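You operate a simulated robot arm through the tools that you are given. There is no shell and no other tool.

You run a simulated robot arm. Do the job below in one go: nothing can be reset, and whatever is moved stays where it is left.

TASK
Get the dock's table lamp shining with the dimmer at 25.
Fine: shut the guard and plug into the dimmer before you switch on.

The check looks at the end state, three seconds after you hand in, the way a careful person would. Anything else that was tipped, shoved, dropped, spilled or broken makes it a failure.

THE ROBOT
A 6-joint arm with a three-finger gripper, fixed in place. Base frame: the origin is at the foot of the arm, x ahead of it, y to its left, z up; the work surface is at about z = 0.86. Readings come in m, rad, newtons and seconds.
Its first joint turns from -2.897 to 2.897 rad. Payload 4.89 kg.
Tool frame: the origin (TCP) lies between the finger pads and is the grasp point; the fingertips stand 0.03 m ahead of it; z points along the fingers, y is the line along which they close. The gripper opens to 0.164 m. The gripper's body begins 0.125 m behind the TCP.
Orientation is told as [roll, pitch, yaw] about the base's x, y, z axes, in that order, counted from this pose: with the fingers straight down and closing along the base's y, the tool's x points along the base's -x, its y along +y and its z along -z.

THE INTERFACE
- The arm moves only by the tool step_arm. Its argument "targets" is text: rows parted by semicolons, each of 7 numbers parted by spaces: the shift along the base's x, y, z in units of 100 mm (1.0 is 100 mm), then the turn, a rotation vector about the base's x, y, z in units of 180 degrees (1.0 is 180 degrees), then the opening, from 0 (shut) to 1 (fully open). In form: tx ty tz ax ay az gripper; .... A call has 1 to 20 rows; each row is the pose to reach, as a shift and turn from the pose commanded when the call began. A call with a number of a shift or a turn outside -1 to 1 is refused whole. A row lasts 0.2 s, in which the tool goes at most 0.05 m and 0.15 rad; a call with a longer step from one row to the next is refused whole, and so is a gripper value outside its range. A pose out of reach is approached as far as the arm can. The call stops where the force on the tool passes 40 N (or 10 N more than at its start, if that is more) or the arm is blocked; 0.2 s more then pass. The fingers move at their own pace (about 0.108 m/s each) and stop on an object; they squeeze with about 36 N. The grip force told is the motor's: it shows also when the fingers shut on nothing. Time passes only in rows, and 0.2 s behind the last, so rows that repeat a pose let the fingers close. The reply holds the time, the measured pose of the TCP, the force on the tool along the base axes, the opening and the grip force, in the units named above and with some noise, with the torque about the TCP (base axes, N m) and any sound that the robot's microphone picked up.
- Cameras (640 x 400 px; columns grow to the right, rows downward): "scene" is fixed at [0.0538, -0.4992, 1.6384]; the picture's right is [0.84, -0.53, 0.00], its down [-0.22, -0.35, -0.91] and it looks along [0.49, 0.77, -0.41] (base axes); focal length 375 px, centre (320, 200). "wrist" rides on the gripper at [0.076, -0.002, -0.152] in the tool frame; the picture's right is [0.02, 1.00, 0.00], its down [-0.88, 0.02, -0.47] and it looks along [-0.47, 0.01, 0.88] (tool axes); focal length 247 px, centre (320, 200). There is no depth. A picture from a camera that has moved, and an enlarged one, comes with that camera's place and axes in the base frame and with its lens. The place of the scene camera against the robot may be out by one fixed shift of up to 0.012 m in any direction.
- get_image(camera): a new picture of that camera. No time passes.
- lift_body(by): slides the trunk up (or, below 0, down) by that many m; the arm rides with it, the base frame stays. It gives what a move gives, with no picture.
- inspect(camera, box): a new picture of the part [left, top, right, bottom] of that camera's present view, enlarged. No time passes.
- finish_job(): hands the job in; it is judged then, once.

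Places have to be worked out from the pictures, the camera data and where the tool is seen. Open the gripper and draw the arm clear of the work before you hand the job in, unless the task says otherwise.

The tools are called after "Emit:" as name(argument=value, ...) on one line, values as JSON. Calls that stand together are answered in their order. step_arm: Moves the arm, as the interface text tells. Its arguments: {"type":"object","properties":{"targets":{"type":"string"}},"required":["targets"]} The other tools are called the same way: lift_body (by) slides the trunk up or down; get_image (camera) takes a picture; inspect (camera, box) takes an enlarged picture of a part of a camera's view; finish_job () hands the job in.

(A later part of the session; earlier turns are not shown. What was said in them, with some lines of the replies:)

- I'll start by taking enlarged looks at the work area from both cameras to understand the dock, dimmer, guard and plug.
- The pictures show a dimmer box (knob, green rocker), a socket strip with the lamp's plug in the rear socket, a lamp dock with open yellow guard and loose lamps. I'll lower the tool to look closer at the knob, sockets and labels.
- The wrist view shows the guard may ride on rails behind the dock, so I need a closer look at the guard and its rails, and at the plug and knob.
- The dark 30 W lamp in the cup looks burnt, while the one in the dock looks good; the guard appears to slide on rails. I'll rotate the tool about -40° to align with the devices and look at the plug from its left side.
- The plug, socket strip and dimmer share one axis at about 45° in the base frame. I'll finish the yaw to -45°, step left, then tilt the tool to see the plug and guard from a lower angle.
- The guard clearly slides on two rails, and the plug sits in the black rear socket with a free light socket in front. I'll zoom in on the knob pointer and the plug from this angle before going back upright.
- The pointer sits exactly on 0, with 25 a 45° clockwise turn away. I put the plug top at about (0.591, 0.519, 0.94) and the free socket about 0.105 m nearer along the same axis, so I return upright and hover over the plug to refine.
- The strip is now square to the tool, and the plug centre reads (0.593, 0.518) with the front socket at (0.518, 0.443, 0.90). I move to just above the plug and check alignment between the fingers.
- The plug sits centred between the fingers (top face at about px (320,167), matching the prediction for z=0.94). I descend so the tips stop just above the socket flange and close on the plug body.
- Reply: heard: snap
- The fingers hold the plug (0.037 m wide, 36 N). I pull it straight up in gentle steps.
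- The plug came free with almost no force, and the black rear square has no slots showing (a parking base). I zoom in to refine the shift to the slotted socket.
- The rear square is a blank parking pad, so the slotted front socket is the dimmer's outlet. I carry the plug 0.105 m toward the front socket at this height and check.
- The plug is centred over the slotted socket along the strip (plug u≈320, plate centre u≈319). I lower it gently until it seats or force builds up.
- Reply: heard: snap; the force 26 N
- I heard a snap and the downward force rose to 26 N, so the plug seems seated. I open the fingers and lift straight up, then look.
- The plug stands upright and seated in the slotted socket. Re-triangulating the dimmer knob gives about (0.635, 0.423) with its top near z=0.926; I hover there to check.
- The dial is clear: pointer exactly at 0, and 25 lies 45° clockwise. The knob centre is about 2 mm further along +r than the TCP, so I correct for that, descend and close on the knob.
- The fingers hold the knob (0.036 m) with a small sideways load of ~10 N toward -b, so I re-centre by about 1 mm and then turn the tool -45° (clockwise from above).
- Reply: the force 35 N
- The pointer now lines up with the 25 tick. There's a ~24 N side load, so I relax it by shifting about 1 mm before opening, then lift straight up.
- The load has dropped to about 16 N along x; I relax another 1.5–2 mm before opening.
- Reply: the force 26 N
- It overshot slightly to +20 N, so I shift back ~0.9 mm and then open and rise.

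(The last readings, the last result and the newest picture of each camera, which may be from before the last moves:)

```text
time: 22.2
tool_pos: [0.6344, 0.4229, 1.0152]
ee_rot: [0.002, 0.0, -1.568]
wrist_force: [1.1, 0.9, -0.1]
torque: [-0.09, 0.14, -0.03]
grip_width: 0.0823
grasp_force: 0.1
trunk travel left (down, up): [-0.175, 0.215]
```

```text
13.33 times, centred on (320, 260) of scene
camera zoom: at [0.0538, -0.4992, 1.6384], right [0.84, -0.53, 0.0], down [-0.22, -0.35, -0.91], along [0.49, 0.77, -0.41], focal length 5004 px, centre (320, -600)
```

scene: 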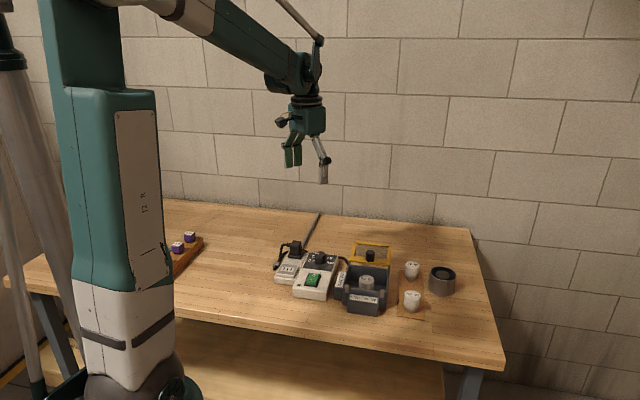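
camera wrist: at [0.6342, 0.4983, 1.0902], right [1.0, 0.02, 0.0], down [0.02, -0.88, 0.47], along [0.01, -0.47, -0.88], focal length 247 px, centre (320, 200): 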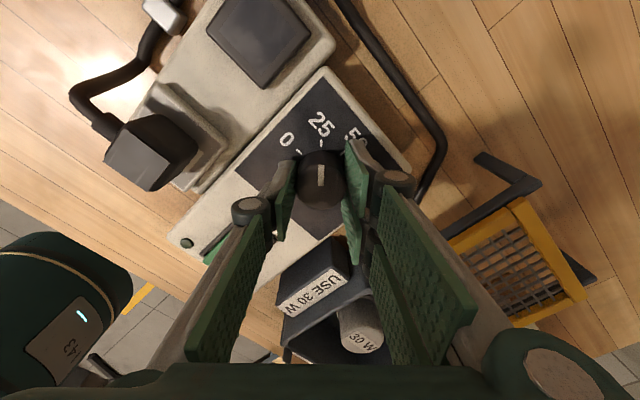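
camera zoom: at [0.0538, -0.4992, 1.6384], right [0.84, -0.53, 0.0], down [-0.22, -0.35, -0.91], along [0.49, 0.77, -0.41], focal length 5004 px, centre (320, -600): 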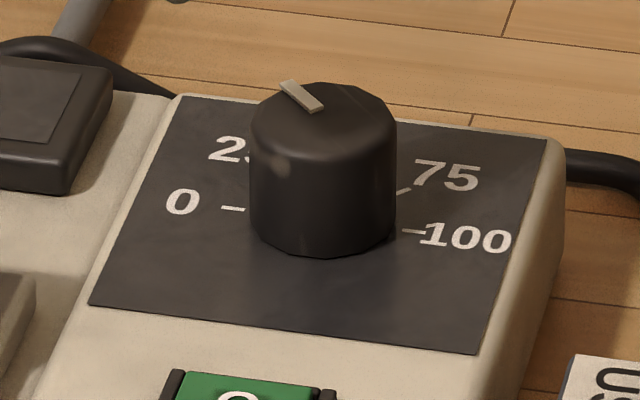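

The pointer is right on 25. Next the guard: I rotate back to -45° and move over the guard's black knob, estimated at (0.747, 0.297) with its top at z≈0.966.

Emit:
step_arm(targets="0.1 -0.1 0.15 0 0 0.045 0.5; 0.2 -0.2 0.3 0 0 0.09 0.5; 0.3 -0.3 0.4 0 0 0.135 0.5; 0.4 -0.4 0.4 0 0 0.18 0.5; 0.5 -0.5 0.4 0 0 0.225 0.5; 0.6 -0.6 0.4 0 0 0.25 0.5")

Emit:
step_arm(targets="0.27 -0.32 0 0 0 0 0.5; 0.53 -0.64 0 0 0 0 0.5; 0.53 -0.64 0 0 0 0 0.5")

Emit:
get_image(camera="wrist")

Emit:
inspect(camera="wrist", box=[220, 60, 420, 220])

```text
time: 23.6
tool_pos: [0.6942, 0.3627, 1.0572]
ee_rot: [-0.001, 0.0, -0.782]
wrist_force: [-1.1, 0.7, 0.4]
torque: [-0.05, -0.06, 0.0]
grip_width: 0.0819
grasp_force: 0.2
trunk travel left (down, up): [-0.175, 0.215]
```

```text
time: 24.4
tool_pos: [0.7464, 0.2992, 1.0578]
ee_rot: [0.0, 0.0, -0.783]
wrist_force: [1.4, -0.2, -0.1]
torque: [0.0, 0.01, 0.0]
grip_width: 0.0821
grasp_force: 0.3
trunk travel left (down, up): [-0.175, 0.215]
```

```text
taken
camera wrist: at [0.6923, 0.3509, 1.2109], right [0.69, 0.72, 0.0], down [0.64, -0.61, 0.47], along [0.34, -0.33, -0.88], focal length 247 px, centre (320, 200)
```

wrist: 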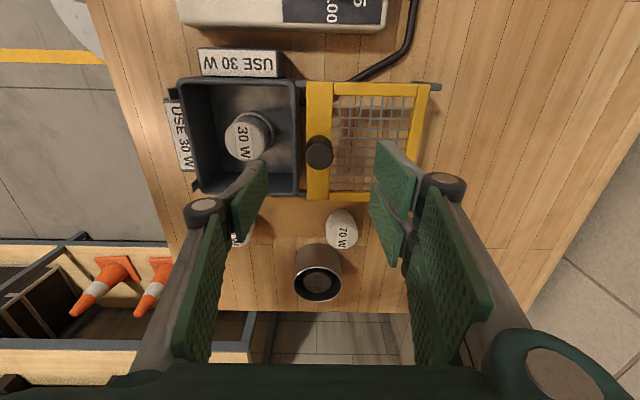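

```text
2.50 times, centred on (320, 140) of wrist
camera zoom: at [0.6923, 0.3509, 1.2109], right [0.69, 0.72, 0.0], down [0.64, -0.61, 0.47], along [0.34, -0.33, -0.88], focal length 617 px, centre (320, 350)
```

zoom: 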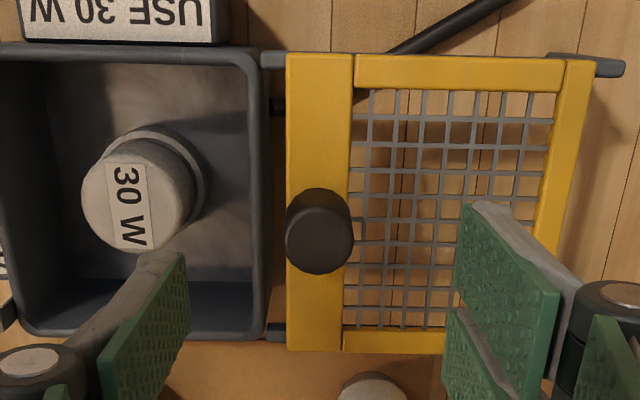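

The knob on the sliding lid is nearly under the TCP (about 3 mm further along +r). I correct, descend with the tips just above the lid, and close on the knob.

Emit:
step_arm(targets="0.02 -0.02 -0.3 0 0 0 0.5; 0.02 -0.02 -0.6 0 0 0 0.5; 0.02 -0.02 -0.78 0 0 0 0.5; 0.02 -0.02 -0.84 0 0 0 0.5; 0.02 -0.02 -0.84 0 0 0 0.35; 0.02 -0.02 -0.84 0 0 0 0.2; 0.02 -0.02 -0.84 0 0 0 0; 0.02 -0.02 -0.84 0 0 0 0")

Emit:
get_image(camera="wrist")

Emit:
inspect(camera="scene", box=[320, 210, 420, 320])

```text
time: 26.2
tool_pos: [0.7491, 0.2953, 0.9716]
ee_rot: [0.0, 0.002, -0.784]
wrist_force: [0.5, -0.4, -3.1]
torque: [-0.06, -0.07, 0.0]
grip_width: 0.0287
grasp_force: 45.1
trunk travel left (down, up): [-0.175, 0.215]
```

```text
taken
camera wrist: at [0.6948, 0.3481, 1.1252], right [0.69, 0.72, 0.0], down [0.64, -0.61, 0.47], along [0.34, -0.33, -0.88], focal length 247 px, centre (320, 200)
```

wrist: 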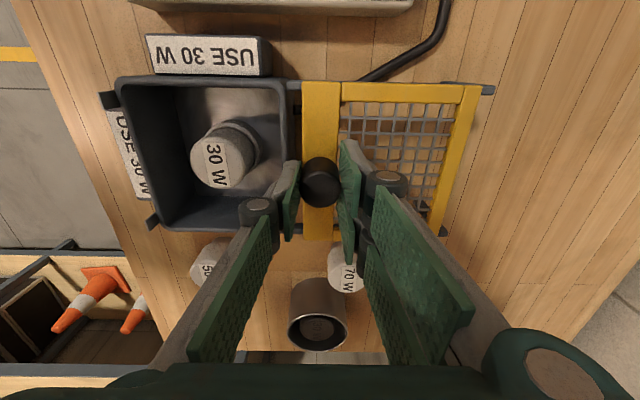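

```text
3.64 times, centred on (370, 265) of scene
camera zoom: at [0.0538, -0.4992, 1.6384], right [0.84, -0.53, 0.0], down [-0.22, -0.35, -0.91], along [0.49, 0.77, -0.41], focal length 1365 px, centre (138, -36)
```

zoom: 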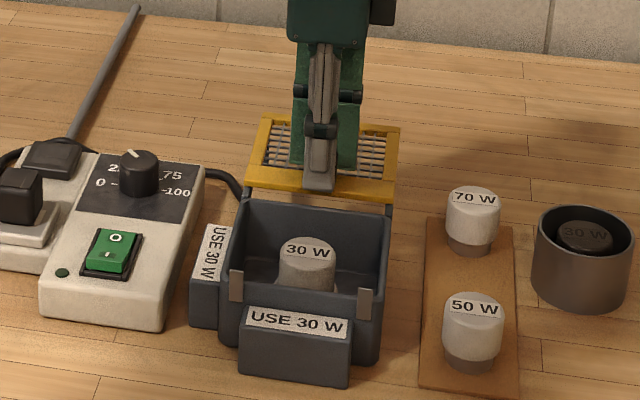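

The knob is gripped. I drag the lid along its rails toward the front (-b direction) in 10 mm steps and watch the force.

Emit:
step_arm(targets="-0.03 -0.03 0 0 0 0 0; -0.09 -0.09 0 0 0 0 0; -0.16 -0.16 0 0 0 0 0; -0.23 -0.23 0 0 0 0 0; -0.3 -0.3 0 0 0 0 0; -0.37 -0.37 0 0 0 0 0; -0.44 -0.44 0 0 0 0 0; -0.51 -0.51 0 0 0 0 0; -0.58 -0.58 0 0 0 0 0; -0.64 -0.64 0 0 0 0 0")

Emit:
get_image(camera="wrist")

Emit:
inspect(camera="scene", box=[320, 210, 420, 320])

```text
time: 28.4
tool_pos: [0.6849, 0.2315, 0.9717]
ee_rot: [0.001, 0.002, -0.784]
wrist_force: [12.6, -13.7, -21.1]
torque: [-0.44, -0.41, -0.05]
grip_width: 0.0287
grasp_force: 44.9
trunk travel left (down, up): [-0.175, 0.215]
```

```text
taken
camera wrist: at [0.6308, 0.2841, 1.1254], right [0.69, 0.72, 0.0], down [0.64, -0.61, 0.47], along [0.34, -0.33, -0.88], focal length 247 px, centre (320, 200)
```

wrist: 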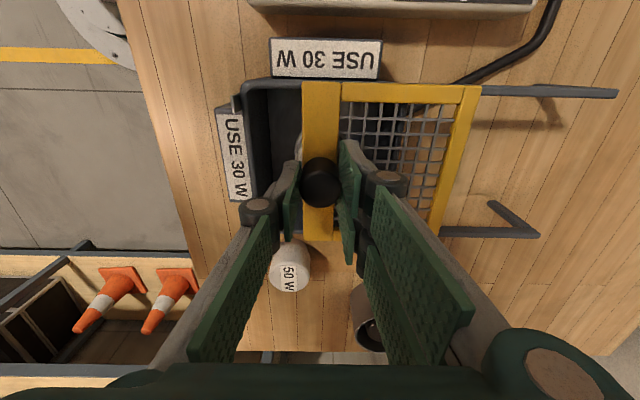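

```text
3.64 times, centred on (370, 265) of scene
camera zoom: at [0.0538, -0.4992, 1.6384], right [0.84, -0.53, 0.0], down [-0.22, -0.35, -0.91], along [0.49, 0.77, -0.41], focal length 1365 px, centre (138, -36)
```

zoom: 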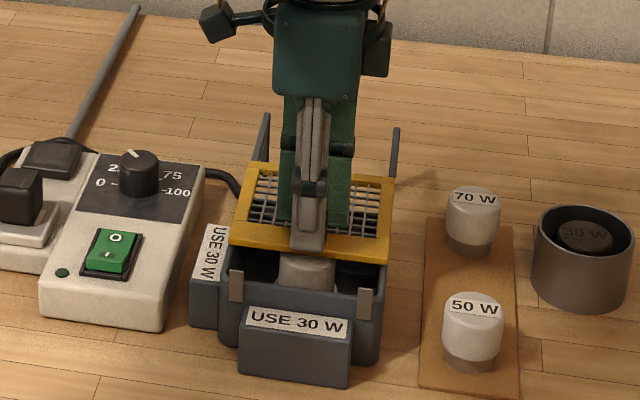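

The lid slides; about 19 N of side load along +r and -21 N vertical suggests the rail is slightly off my line. I relax those loads first.

Emit:
step_arm(targets="0.006 -0.006 -0.006 0 0 0 0; 0.006 -0.006 -0.006 0 0 0 0")

Emit:
inspect(camera="wrist", box=[200, 60, 400, 260])

```text
time: 29.0
tool_pos: [0.6848, 0.231, 0.9728]
ee_rot: [-0.001, 0.003, -0.785]
wrist_force: [2.9, -3.6, -11.2]
torque: [0.08, 0.18, 0.03]
grip_width: 0.0286
grasp_force: 44.8
trunk travel left (down, up): [-0.175, 0.215]
```

```text
2.00 times, centred on (300, 160) of wrist
camera zoom: at [0.6308, 0.2841, 1.1255], right [0.69, 0.72, 0.0], down [0.64, -0.61, 0.47], along [0.34, -0.33, -0.88], focal length 494 px, centre (360, 280)
```

zoom: 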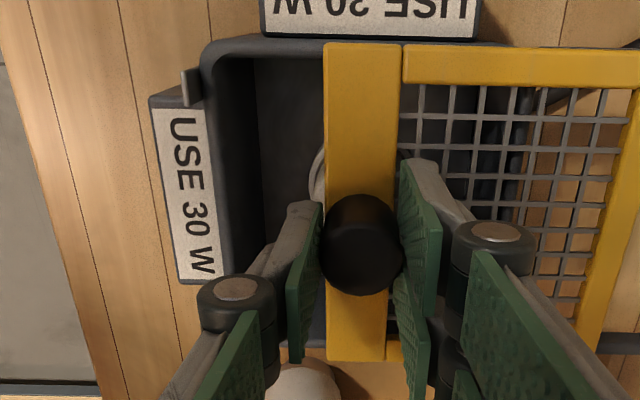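

Side loads are relaxed. I continue sliding toward the front tabs with smaller steps, tracking the rail's slight angle.

Emit:
step_arm(targets="-0.056 -0.057 0 0 0 0 0; -0.112 -0.114 0 0 0 0 0; -0.168 -0.171 0 0 0 0 0; -0.21 -0.214 0 0 0 0 0; -0.238 -0.243 0 0 0 0 0; -0.266 -0.271 0 0 0 0 0; -0.294 -0.3 0 0 0 0 0; -0.322 -0.328 0 0 0 0 0")

Emit:
inspect(camera="wrist", box=[200, 60, 400, 260])

Emit:
inspect(camera="scene", box=[320, 210, 420, 320])

```text
time: 30.8
tool_pos: [0.6528, 0.1993, 0.9722]
ee_rot: [-0.001, 0.001, -0.784]
wrist_force: [-10.1, 14.7, 4.9]
torque: [0.89, 0.86, 0.05]
grip_width: 0.0287
grasp_force: 44.7
trunk travel left (down, up): [-0.175, 0.215]
```

```text
2.00 times, centred on (300, 160) of wrist
camera zoom: at [0.5979, 0.2514, 1.1254], right [0.69, 0.72, 0.0], down [0.64, -0.61, 0.47], along [0.34, -0.33, -0.88], focal length 494 px, centre (360, 280)
```

zoom: 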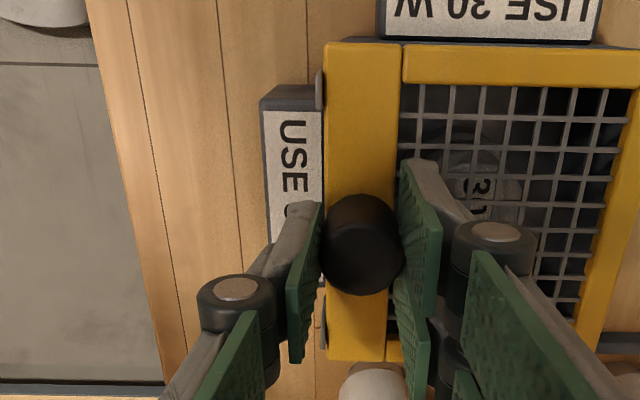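

```text
3.64 times, centred on (370, 265) of scene
camera zoom: at [0.0538, -0.4992, 1.6384], right [0.84, -0.53, 0.0], down [-0.22, -0.35, -0.91], along [0.49, 0.77, -0.41], focal length 1365 px, centre (138, -36)
```

zoom: 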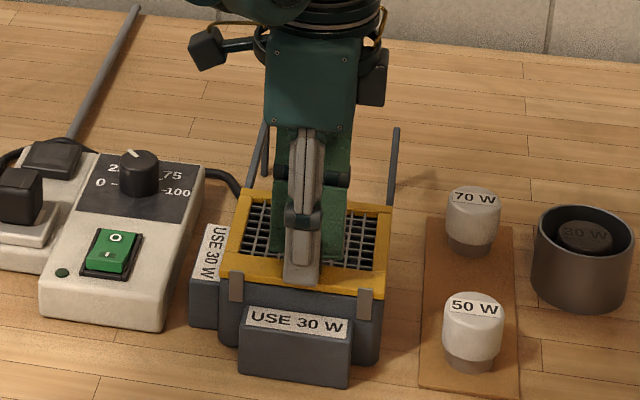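

The lid's front edge now appears right at the front tabs. I relax the side load and push a few more millimetres to check it's against the stop.

Emit:
step_arm(targets="-0.006 0.006 0 0 0 0 0; -0.016 -0.004 0 0 0 0 0; -0.026 -0.014 0 0 0 0 0; -0.036 -0.024 0 0 0 0 0")

Emit:
inspect(camera="wrist", box=[200, 60, 400, 260])

Emit:
inspect(camera="scene", box=[340, 240, 400, 310])

```text
time: 31.8
tool_pos: [0.6517, 0.199, 0.9722]
ee_rot: [0.003, -0.001, -0.782]
wrist_force: [4.0, 14.5, -3.3]
torque: [0.5, -0.22, 0.07]
grip_width: 0.0287
grasp_force: 45.3
trunk travel left (down, up): [-0.175, 0.215]
stopped in row 4: the force on the tool passed its limit at 43 N (the readings are from after the stop); the commanded pose is now the measured one
```

```text
2.00 times, centred on (300, 160) of wrist
camera zoom: at [0.5971, 0.2506, 1.1254], right [0.69, 0.72, 0.0], down [0.64, -0.61, 0.47], along [0.34, -0.32, -0.88], focal length 494 px, centre (360, 280)
```

zoom: 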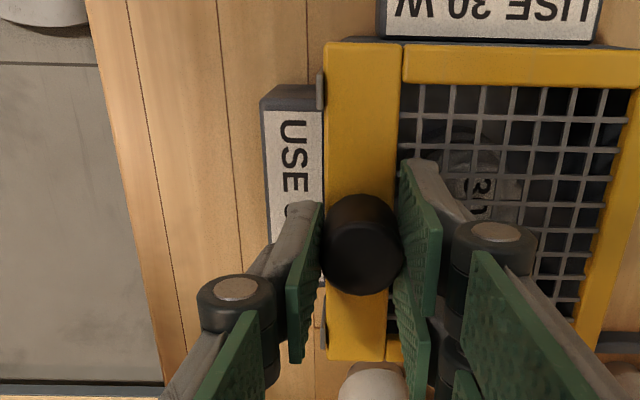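

```text
5.71 times, centred on (370, 275) of scene
camera zoom: at [0.0538, -0.4992, 1.6384], right [0.84, -0.53, 0.0], down [-0.22, -0.35, -0.91], along [0.49, 0.77, -0.41], focal length 2144 px, centre (34, -229)
```

zoom: 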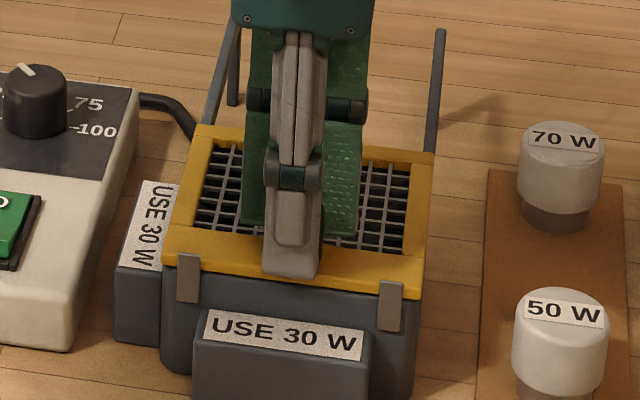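

The lid stopped firmly against the front tabs (43 N), and the dock covers the lamp fully. I release the knob and rise straight up.

Emit:
step_arm(targets="0 -0.005 0 0 0 0 0; 0 -0.005 0 0 0 0 0.15; 0 -0.005 0 0 0 0 0.35; 0 -0.005 0 0 0 0 0.5; 0 -0.005 0.2 0 0 0 0.5; 0 -0.005 0.5 0 0 0 0.5; 0 -0.005 0.9 0 0 0 0.5")

Emit:
get_image(camera="wrist")

Emit:
inspect(camera="wrist", box=[200, 20, 440, 220])

Emit:
inspect(camera="scene", box=[260, 220, 480, 340])

```text
time: 33.4
tool_pos: [0.6526, 0.1971, 1.0617]
ee_rot: [0.004, 0.0, -0.782]
wrist_force: [1.1, 0.9, -0.1]
torque: [-0.09, 0.18, 0.0]
grip_width: 0.0821
grasp_force: 0.2
trunk travel left (down, up): [-0.175, 0.215]
```

```text
taken
camera wrist: at [0.5982, 0.2494, 1.2145], right [0.69, 0.72, 0.0], down [0.64, -0.61, 0.47], along [0.34, -0.32, -0.88], focal length 247 px, centre (320, 200)
```

wrist: 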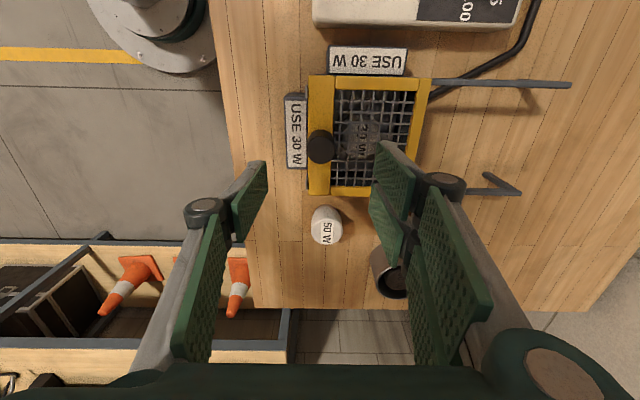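

```text
2.00 times, centred on (320, 120) of wrist
camera zoom: at [0.5982, 0.2494, 1.2145], right [0.69, 0.72, 0.0], down [0.64, -0.61, 0.47], along [0.34, -0.32, -0.88], focal length 494 px, centre (320, 360)
```

zoom: 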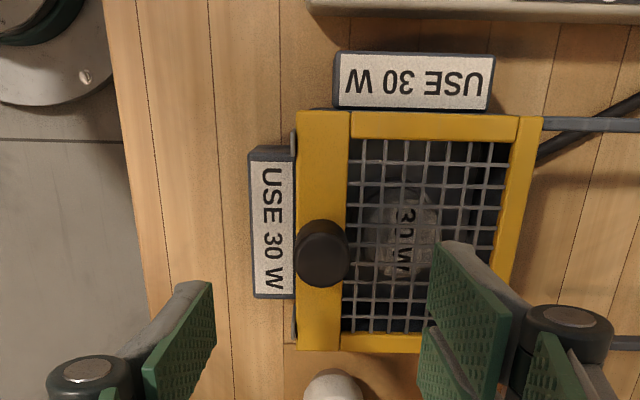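

```text
2.91 times, centred on (370, 280) of scene
camera zoom: at [0.0538, -0.4992, 1.6384], right [0.84, -0.53, 0.0], down [-0.22, -0.35, -0.91], along [0.49, 0.77, -0.41], focal length 1092 px, centre (174, -33)
```

zoom: 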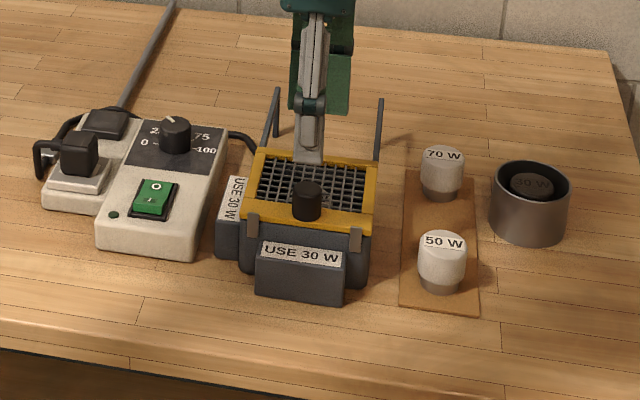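

The guard is shut against its tabs, the plug and dial are set, and nothing else has moved. Next I move over the rocker's "I" half (about (0.544, 0.333)) with fingers closing, and check before pressing.

Emit:
step_arm(targets="-0.25 0.3 0 0 0 0 0.5; -0.5 0.6 0 0 0 0 0.3; -0.75 0.9 0 0 0 0 0.1; -0.8 1.0 0 0 0 0 0")

Emit:
step_arm(targets="-0.28 0.3 0 0 0 0 0; -0.28 0.35 -0.3 0 0 0 0; -0.28 0.35 -0.5 0 0 0 0; -0.28 0.35 -0.5 0 0 0 0")

Emit:
get_image(camera="wrist")

Emit:
inspect(camera="wrist", box=[240, 80, 400, 220])

Emit:
inspect(camera="scene", box=[270, 210, 370, 310])

```text
time: 34.4
tool_pos: [0.5708, 0.2967, 1.0621]
ee_rot: [0.003, 0.0, -0.783]
wrist_force: [0.3, -0.2, 0.6]
torque: [0.06, -0.02, -0.01]
grip_width: 0.0
grasp_force: 36.2
trunk travel left (down, up): [-0.175, 0.215]
```

```text
time: 35.4
tool_pos: [0.542, 0.3328, 1.0108]
ee_rot: [0.003, 0.001, -0.784]
wrist_force: [-0.4, 0.2, -0.4]
torque: [-0.07, -0.01, -0.02]
grip_width: 0.0002
grasp_force: 36.2
trunk travel left (down, up): [-0.175, 0.215]
```

```text
taken
camera wrist: at [0.4883, 0.3842, 1.1637], right [0.69, 0.72, 0.0], down [0.64, -0.61, 0.47], along [0.34, -0.32, -0.88], focal length 247 px, centre (320, 200)
```

wrist: 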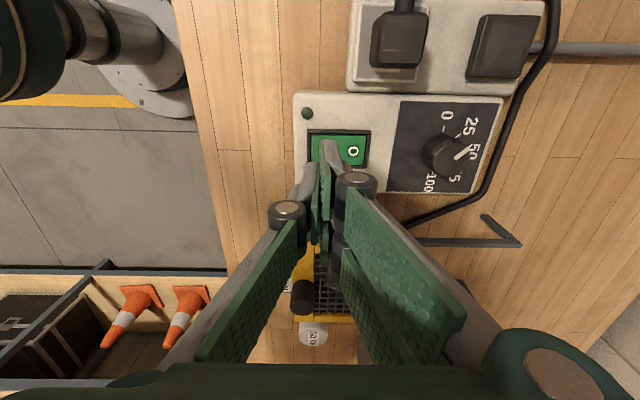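

```text
2.86 times, centred on (320, 150) of wrist
camera zoom: at [0.4883, 0.3842, 1.1637], right [0.69, 0.72, 0.0], down [0.64, -0.61, 0.47], along [0.34, -0.32, -0.88], focal length 706 px, centre (320, 343)
```

zoom: 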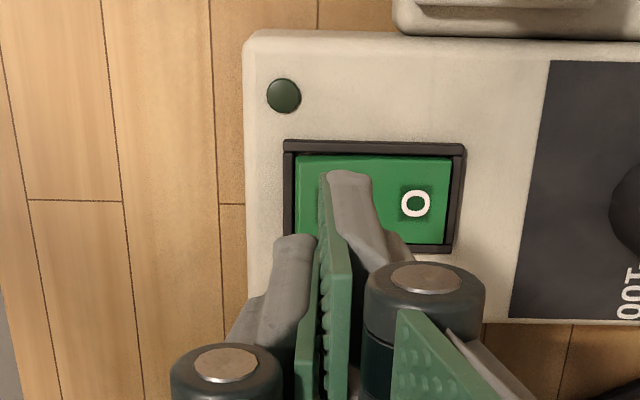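

```text
4.00 times, centred on (320, 260) of scene
camera zoom: at [0.0538, -0.4992, 1.6384], right [0.84, -0.53, 0.0], down [-0.22, -0.35, -0.91], along [0.49, 0.77, -0.41], focal length 1501 px, centre (320, -40)
```

zoom: 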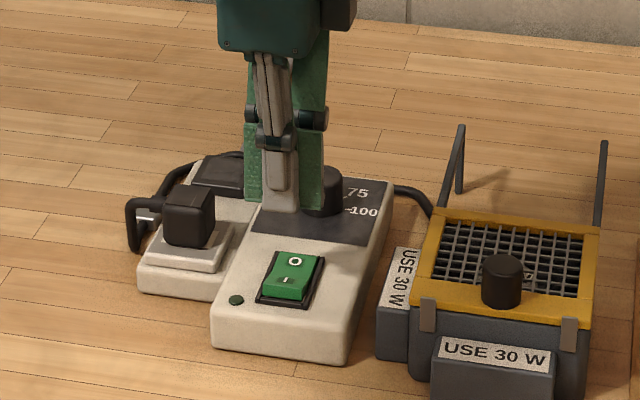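

The closed fingertips are over the "I" half (rocker spans px 295–450, TCP axis at 321). I shift 3 mm toward the rocker's middle and press down gently in small steps.

Emit:
step_arm(targets="0.02 0.02 -0.3 0 0 0 0; 0.02 0.02 -0.5 0 0 0 0; 0.02 0.02 -0.56 0 0 0 0; 0.02 0.02 -0.6 0 0 0 0; 0.02 0.02 -0.63 0 0 0 0; 0.02 0.02 -0.66 0 0 0 0; 0.02 0.02 -0.68 0 0 0 0; 0.02 0.02 -0.7 0 0 0 0; 0.02 0.02 -0.72 0 0 0 0; 0.02 0.02 -0.74 0 0 0 0")

Emit:
get_image(camera="wrist")

Emit:
inspect(camera="scene", box=[270, 210, 400, 320])

```text
time: 37.6
tool_pos: [0.5446, 0.3343, 0.9399]
ee_rot: [0.005, -0.002, -0.784]
wrist_force: [-1.0, 0.6, 0.4]
torque: [-0.03, 0.0, -0.01]
grip_width: 0.0
grasp_force: 36.2
trunk travel left (down, up): [-0.175, 0.215]
```

```text
taken
camera wrist: at [0.4904, 0.3864, 1.0921], right [0.69, 0.72, 0.0], down [0.64, -0.61, 0.47], along [0.34, -0.32, -0.88], focal length 247 px, centre (320, 200)
```

wrist: 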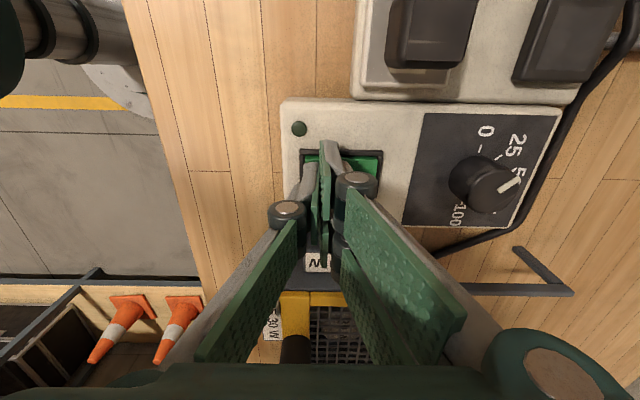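

```text
3.64 times, centred on (335, 265) of scene
camera zoom: at [0.0538, -0.4992, 1.6384], right [0.84, -0.53, 0.0], down [-0.22, -0.35, -0.91], along [0.49, 0.77, -0.41], focal length 1365 px, centre (266, -36)
```

zoom: 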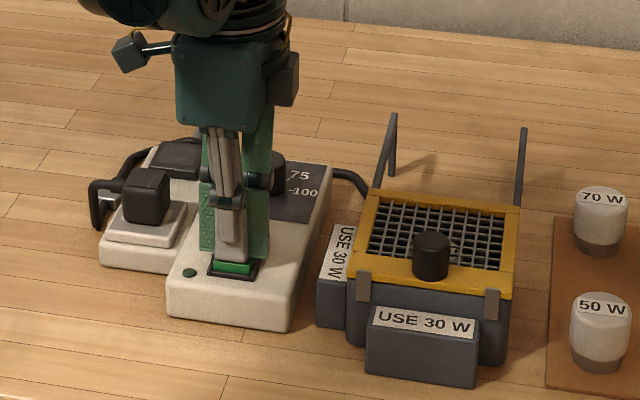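

No contact yet with the tips at z≈0.91. I continue down in 2 mm steps, force-limited.

Emit:
step_arm(targets="0 0 -0.02 0 0 0 0; 0 0 -0.04 0 0 0 0; 0 0 -0.06 0 0 0 0; 0 0 -0.08 0 0 0 0; 0 0 -0.1 0 0 0 0; 0 0 -0.12 0 0 0 0")

Emit:
get_image(camera="wrist")

Emit:
inspect(camera="scene", box=[270, 210, 400, 320])

```text
time: 38.3
tool_pos: [0.5451, 0.3331, 0.937]
ee_rot: [0.006, 0.002, -0.783]
wrist_force: [-4.4, -2.2, 35.6]
torque: [0.12, -0.07, 0.01]
grip_width: 0.0001
grasp_force: 36.3
trunk travel left (down, up): [-0.175, 0.215]
stopped in row 3: the force on the tool passed its limit at 47 N (the readings are from after the stop); the commanded pose is now the measured one
```

```text
taken
camera wrist: at [0.4905, 0.386, 1.09], right [0.69, 0.72, 0.01], down [0.64, -0.61, 0.47], along [0.35, -0.32, -0.88], focal length 247 px, centre (320, 200)
```

wrist: 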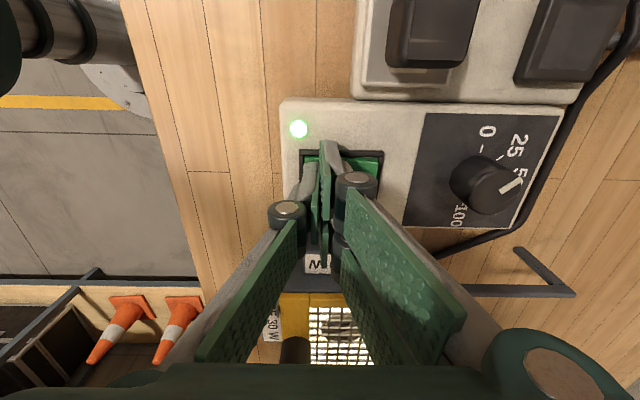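

```text
3.64 times, centred on (335, 265) of scene
camera zoom: at [0.0538, -0.4992, 1.6384], right [0.84, -0.53, 0.0], down [-0.22, -0.35, -0.91], along [0.49, 0.77, -0.41], focal length 1365 px, centre (266, -36)
```

zoom: 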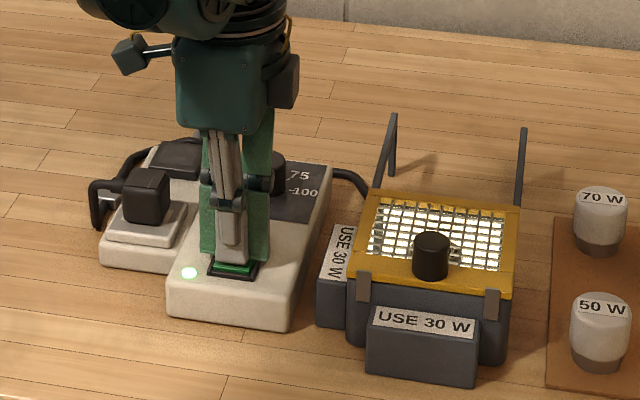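

The indicator is lit and the lamp glows under the guard. I lift straight off and check that the switch stays on and the dial still reads 25.

Emit:
step_arm(targets="0 0 0.1 0 0 0 0; 0 0 0.4 0 0 0 0; 0 0 0.8 0 0 0 0; 0 0 1.0 0 0 0 0")

Emit:
step_arm(targets="0 0 0.4 0 0 0 0.3; 0 0 0.8 0 0 0 0.6; 0 0 1.0 0 0 0 1; 0 0 1.0 0 0 0 1")

Emit:
get_image(camera="wrist")

Emit:
inspect(camera="scene", box=[260, 220, 480, 340])

Emit:
inspect(camera="wrist", box=[240, 60, 420, 240])

```text
time: 39.3
tool_pos: [0.5459, 0.3363, 1.0355]
ee_rot: [0.005, 0.0, -0.783]
wrist_force: [0.2, 0.2, -0.1]
torque: [-0.05, 0.09, 0.0]
grip_width: 0.0
grasp_force: 35.8
trunk travel left (down, up): [-0.175, 0.215]
```

```text
time: 40.3
tool_pos: [0.5452, 0.3343, 1.1357]
ee_rot: [0.005, 0.001, -0.785]
wrist_force: [0.3, -1.0, 0.4]
torque: [0.09, -0.11, 0.03]
grip_width: 0.164
grasp_force: 0.1
trunk travel left (down, up): [-0.175, 0.215]
```

```text
taken
camera wrist: at [0.4909, 0.3866, 1.2897], right [0.69, 0.72, 0.0], down [0.64, -0.61, 0.47], along [0.34, -0.32, -0.88], focal length 247 px, centre (320, 200)
```

wrist: 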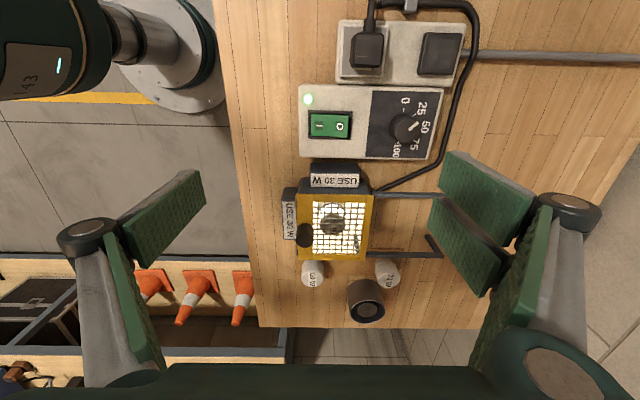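

```text
2.91 times, centred on (370, 280) of scene
camera zoom: at [0.0538, -0.4992, 1.6384], right [0.84, -0.53, 0.0], down [-0.22, -0.35, -0.91], along [0.49, 0.77, -0.41], focal length 1092 px, centre (174, -33)
```

zoom: 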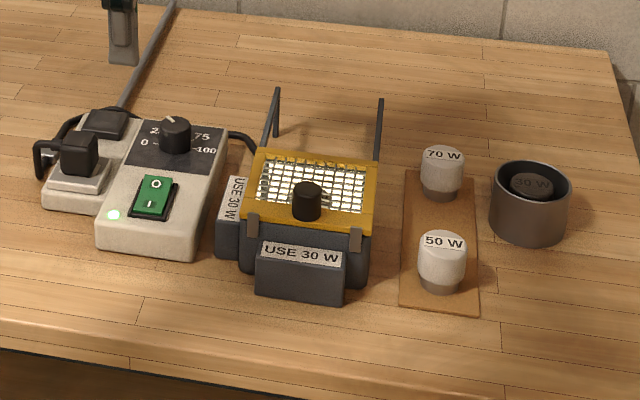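

```text
2.22 times, centred on (330, 150) of wrist
camera zoom: at [0.4909, 0.3866, 1.2897], right [0.69, 0.72, 0.0], down [0.64, -0.61, 0.47], along [0.34, -0.32, -0.88], focal length 549 px, centre (298, 311)
```

zoom: 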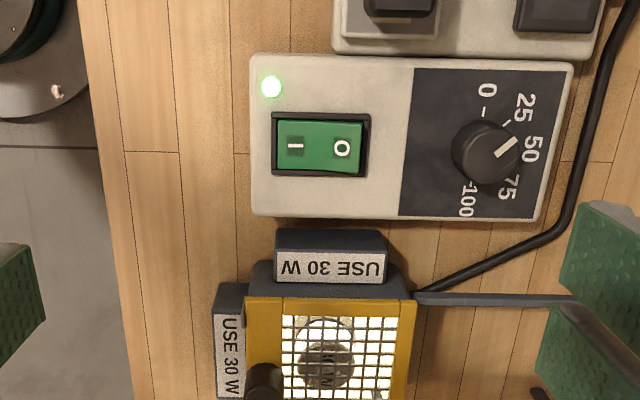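

The switch stays on, the indicator and lamp are lit. I take final close-ups of the dial, guard front and plug to verify everything before clearing the arm.

Emit:
inspect(camera="scene", box=[300, 245, 340, 275])

Emit:
inspect(camera="scene", box=[340, 255, 400, 320])

Emit:
inspect(camera="wrist", box=[280, 180, 400, 270])

Emit:
inspect(camera="wrist", box=[330, 0, 470, 170])

```text
13.33 times, centred on (320, 260) of scene
camera zoom: at [0.0538, -0.4992, 1.6384], right [0.84, -0.53, 0.0], down [-0.22, -0.35, -0.91], along [0.49, 0.77, -0.41], focal length 5004 px, centre (320, -600)
```

zoom: 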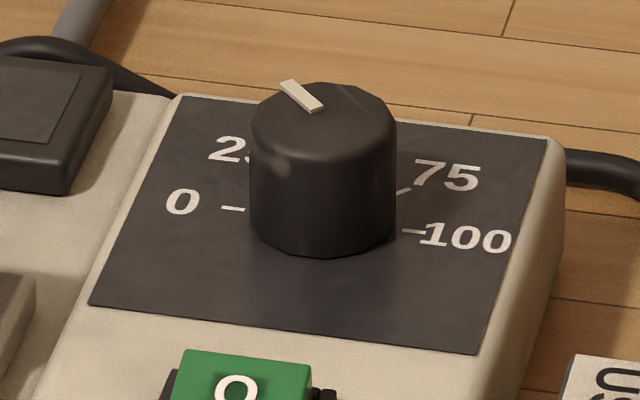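

```text
6.15 times, centred on (370, 288) of scene
camera zoom: at [0.0538, -0.4992, 1.6384], right [0.84, -0.53, 0.0], down [-0.22, -0.35, -0.91], along [0.49, 0.77, -0.41], focal length 2310 px, centre (12, -338)
```

zoom: 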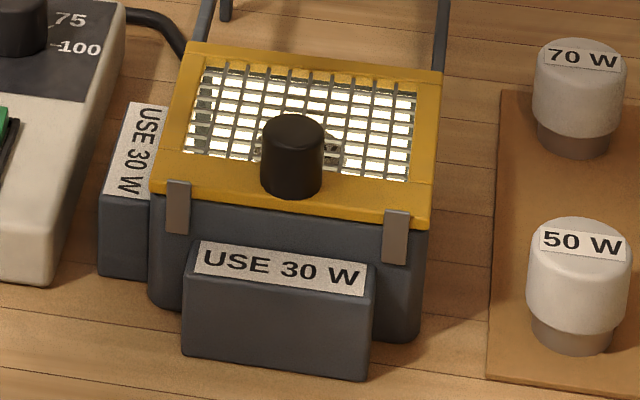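

```text
4.44 times, centred on (340, 225) of wrist
camera zoom: at [0.4909, 0.3866, 1.2897], right [0.69, 0.72, 0.0], down [0.64, -0.61, 0.47], along [0.34, -0.32, -0.88], focal length 1098 px, centre (231, 89)
```

zoom: 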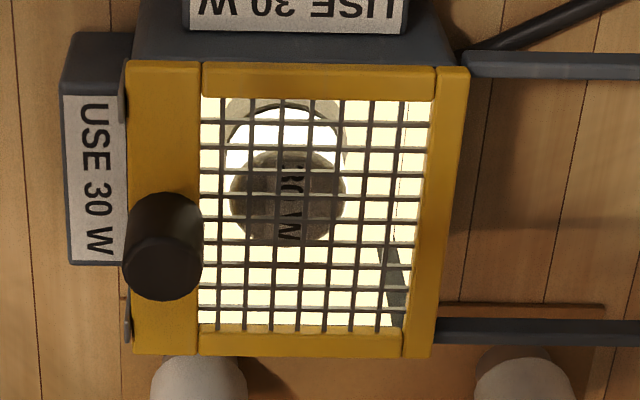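

```text
2.35 times, centred on (400, 85) of wrist
camera zoom: at [0.4909, 0.3866, 1.2897], right [0.69, 0.72, 0.0], down [0.64, -0.61, 0.47], along [0.34, -0.32, -0.88], focal length 581 px, centre (132, 471)
```

zoom: 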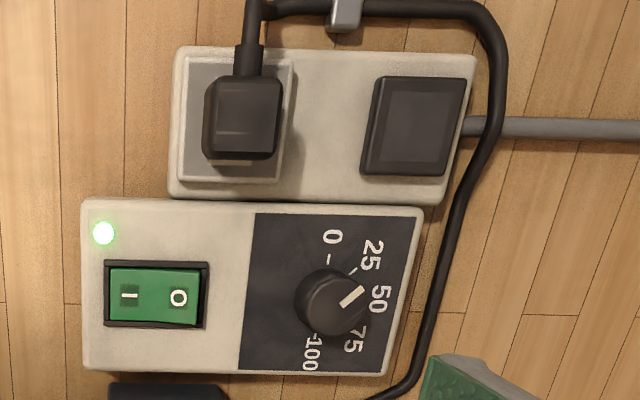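

All checks look right: plug seated, dial at 25, guard against its tabs, switch on, lamp shining, other lamps untouched. I raise the open gripper clear of the work.

Emit:
step_arm(targets="0 0.1 0.4 0 0 0 1; 0 0.3 0.8 0 0 0 1; 0 0.6 1.0 0 0 0 1; 0 0.9 1.0 0 0 0 1; 0 0.9 1.0 0 0 0 1")

Emit:
get_image(camera="scene")

```text
time: 41.5
tool_pos: [0.5474, 0.4253, 1.2368]
ee_rot: [0.003, 0.001, -0.785]
wrist_force: [0.3, 0.3, 0.3]
torque: [-0.09, 0.04, 0.0]
grip_width: 0.1641
grasp_force: 0.0
trunk travel left (down, up): [-0.175, 0.215]
```

```text
taken
```

scene: 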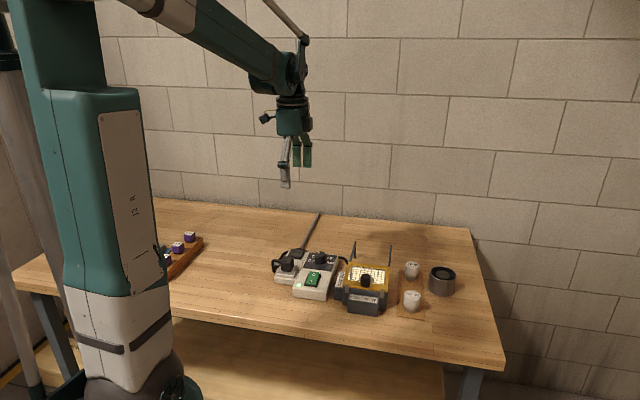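

The arm is well clear with the gripper open, the lamp is still shining at dimmer 25 with the guard shut, and everything else is in place. I hand the job in.

Emit:
finish_job()

```text
The job is handed in.
```

The dock's 30 W lamp is shining with the dimmer at 25, and I've handed the job in; no verdict came back with it.

- **Plug:** I moved it from the blank parking pad at the back of the socket strip into the slotted front socket. It seated with a snap and lifted off cleanly.
- **Dimmer:** I turned the knob from 0 to 25. In the last close-up the pointer lines up with the 25 tick.
- **Guard:** I slid it along its rails until it stopped against the two front tabs, so it covers the lamp.
- **Switch:** I pressed the "I" side last, after the guard and plug were done. The indicator light and the lamp both came on and stayed on after I lifted away.

The other lamps, the cup and everything else on the table look untouched in the final pictures. The gripper is open and the arm is clear of the work.
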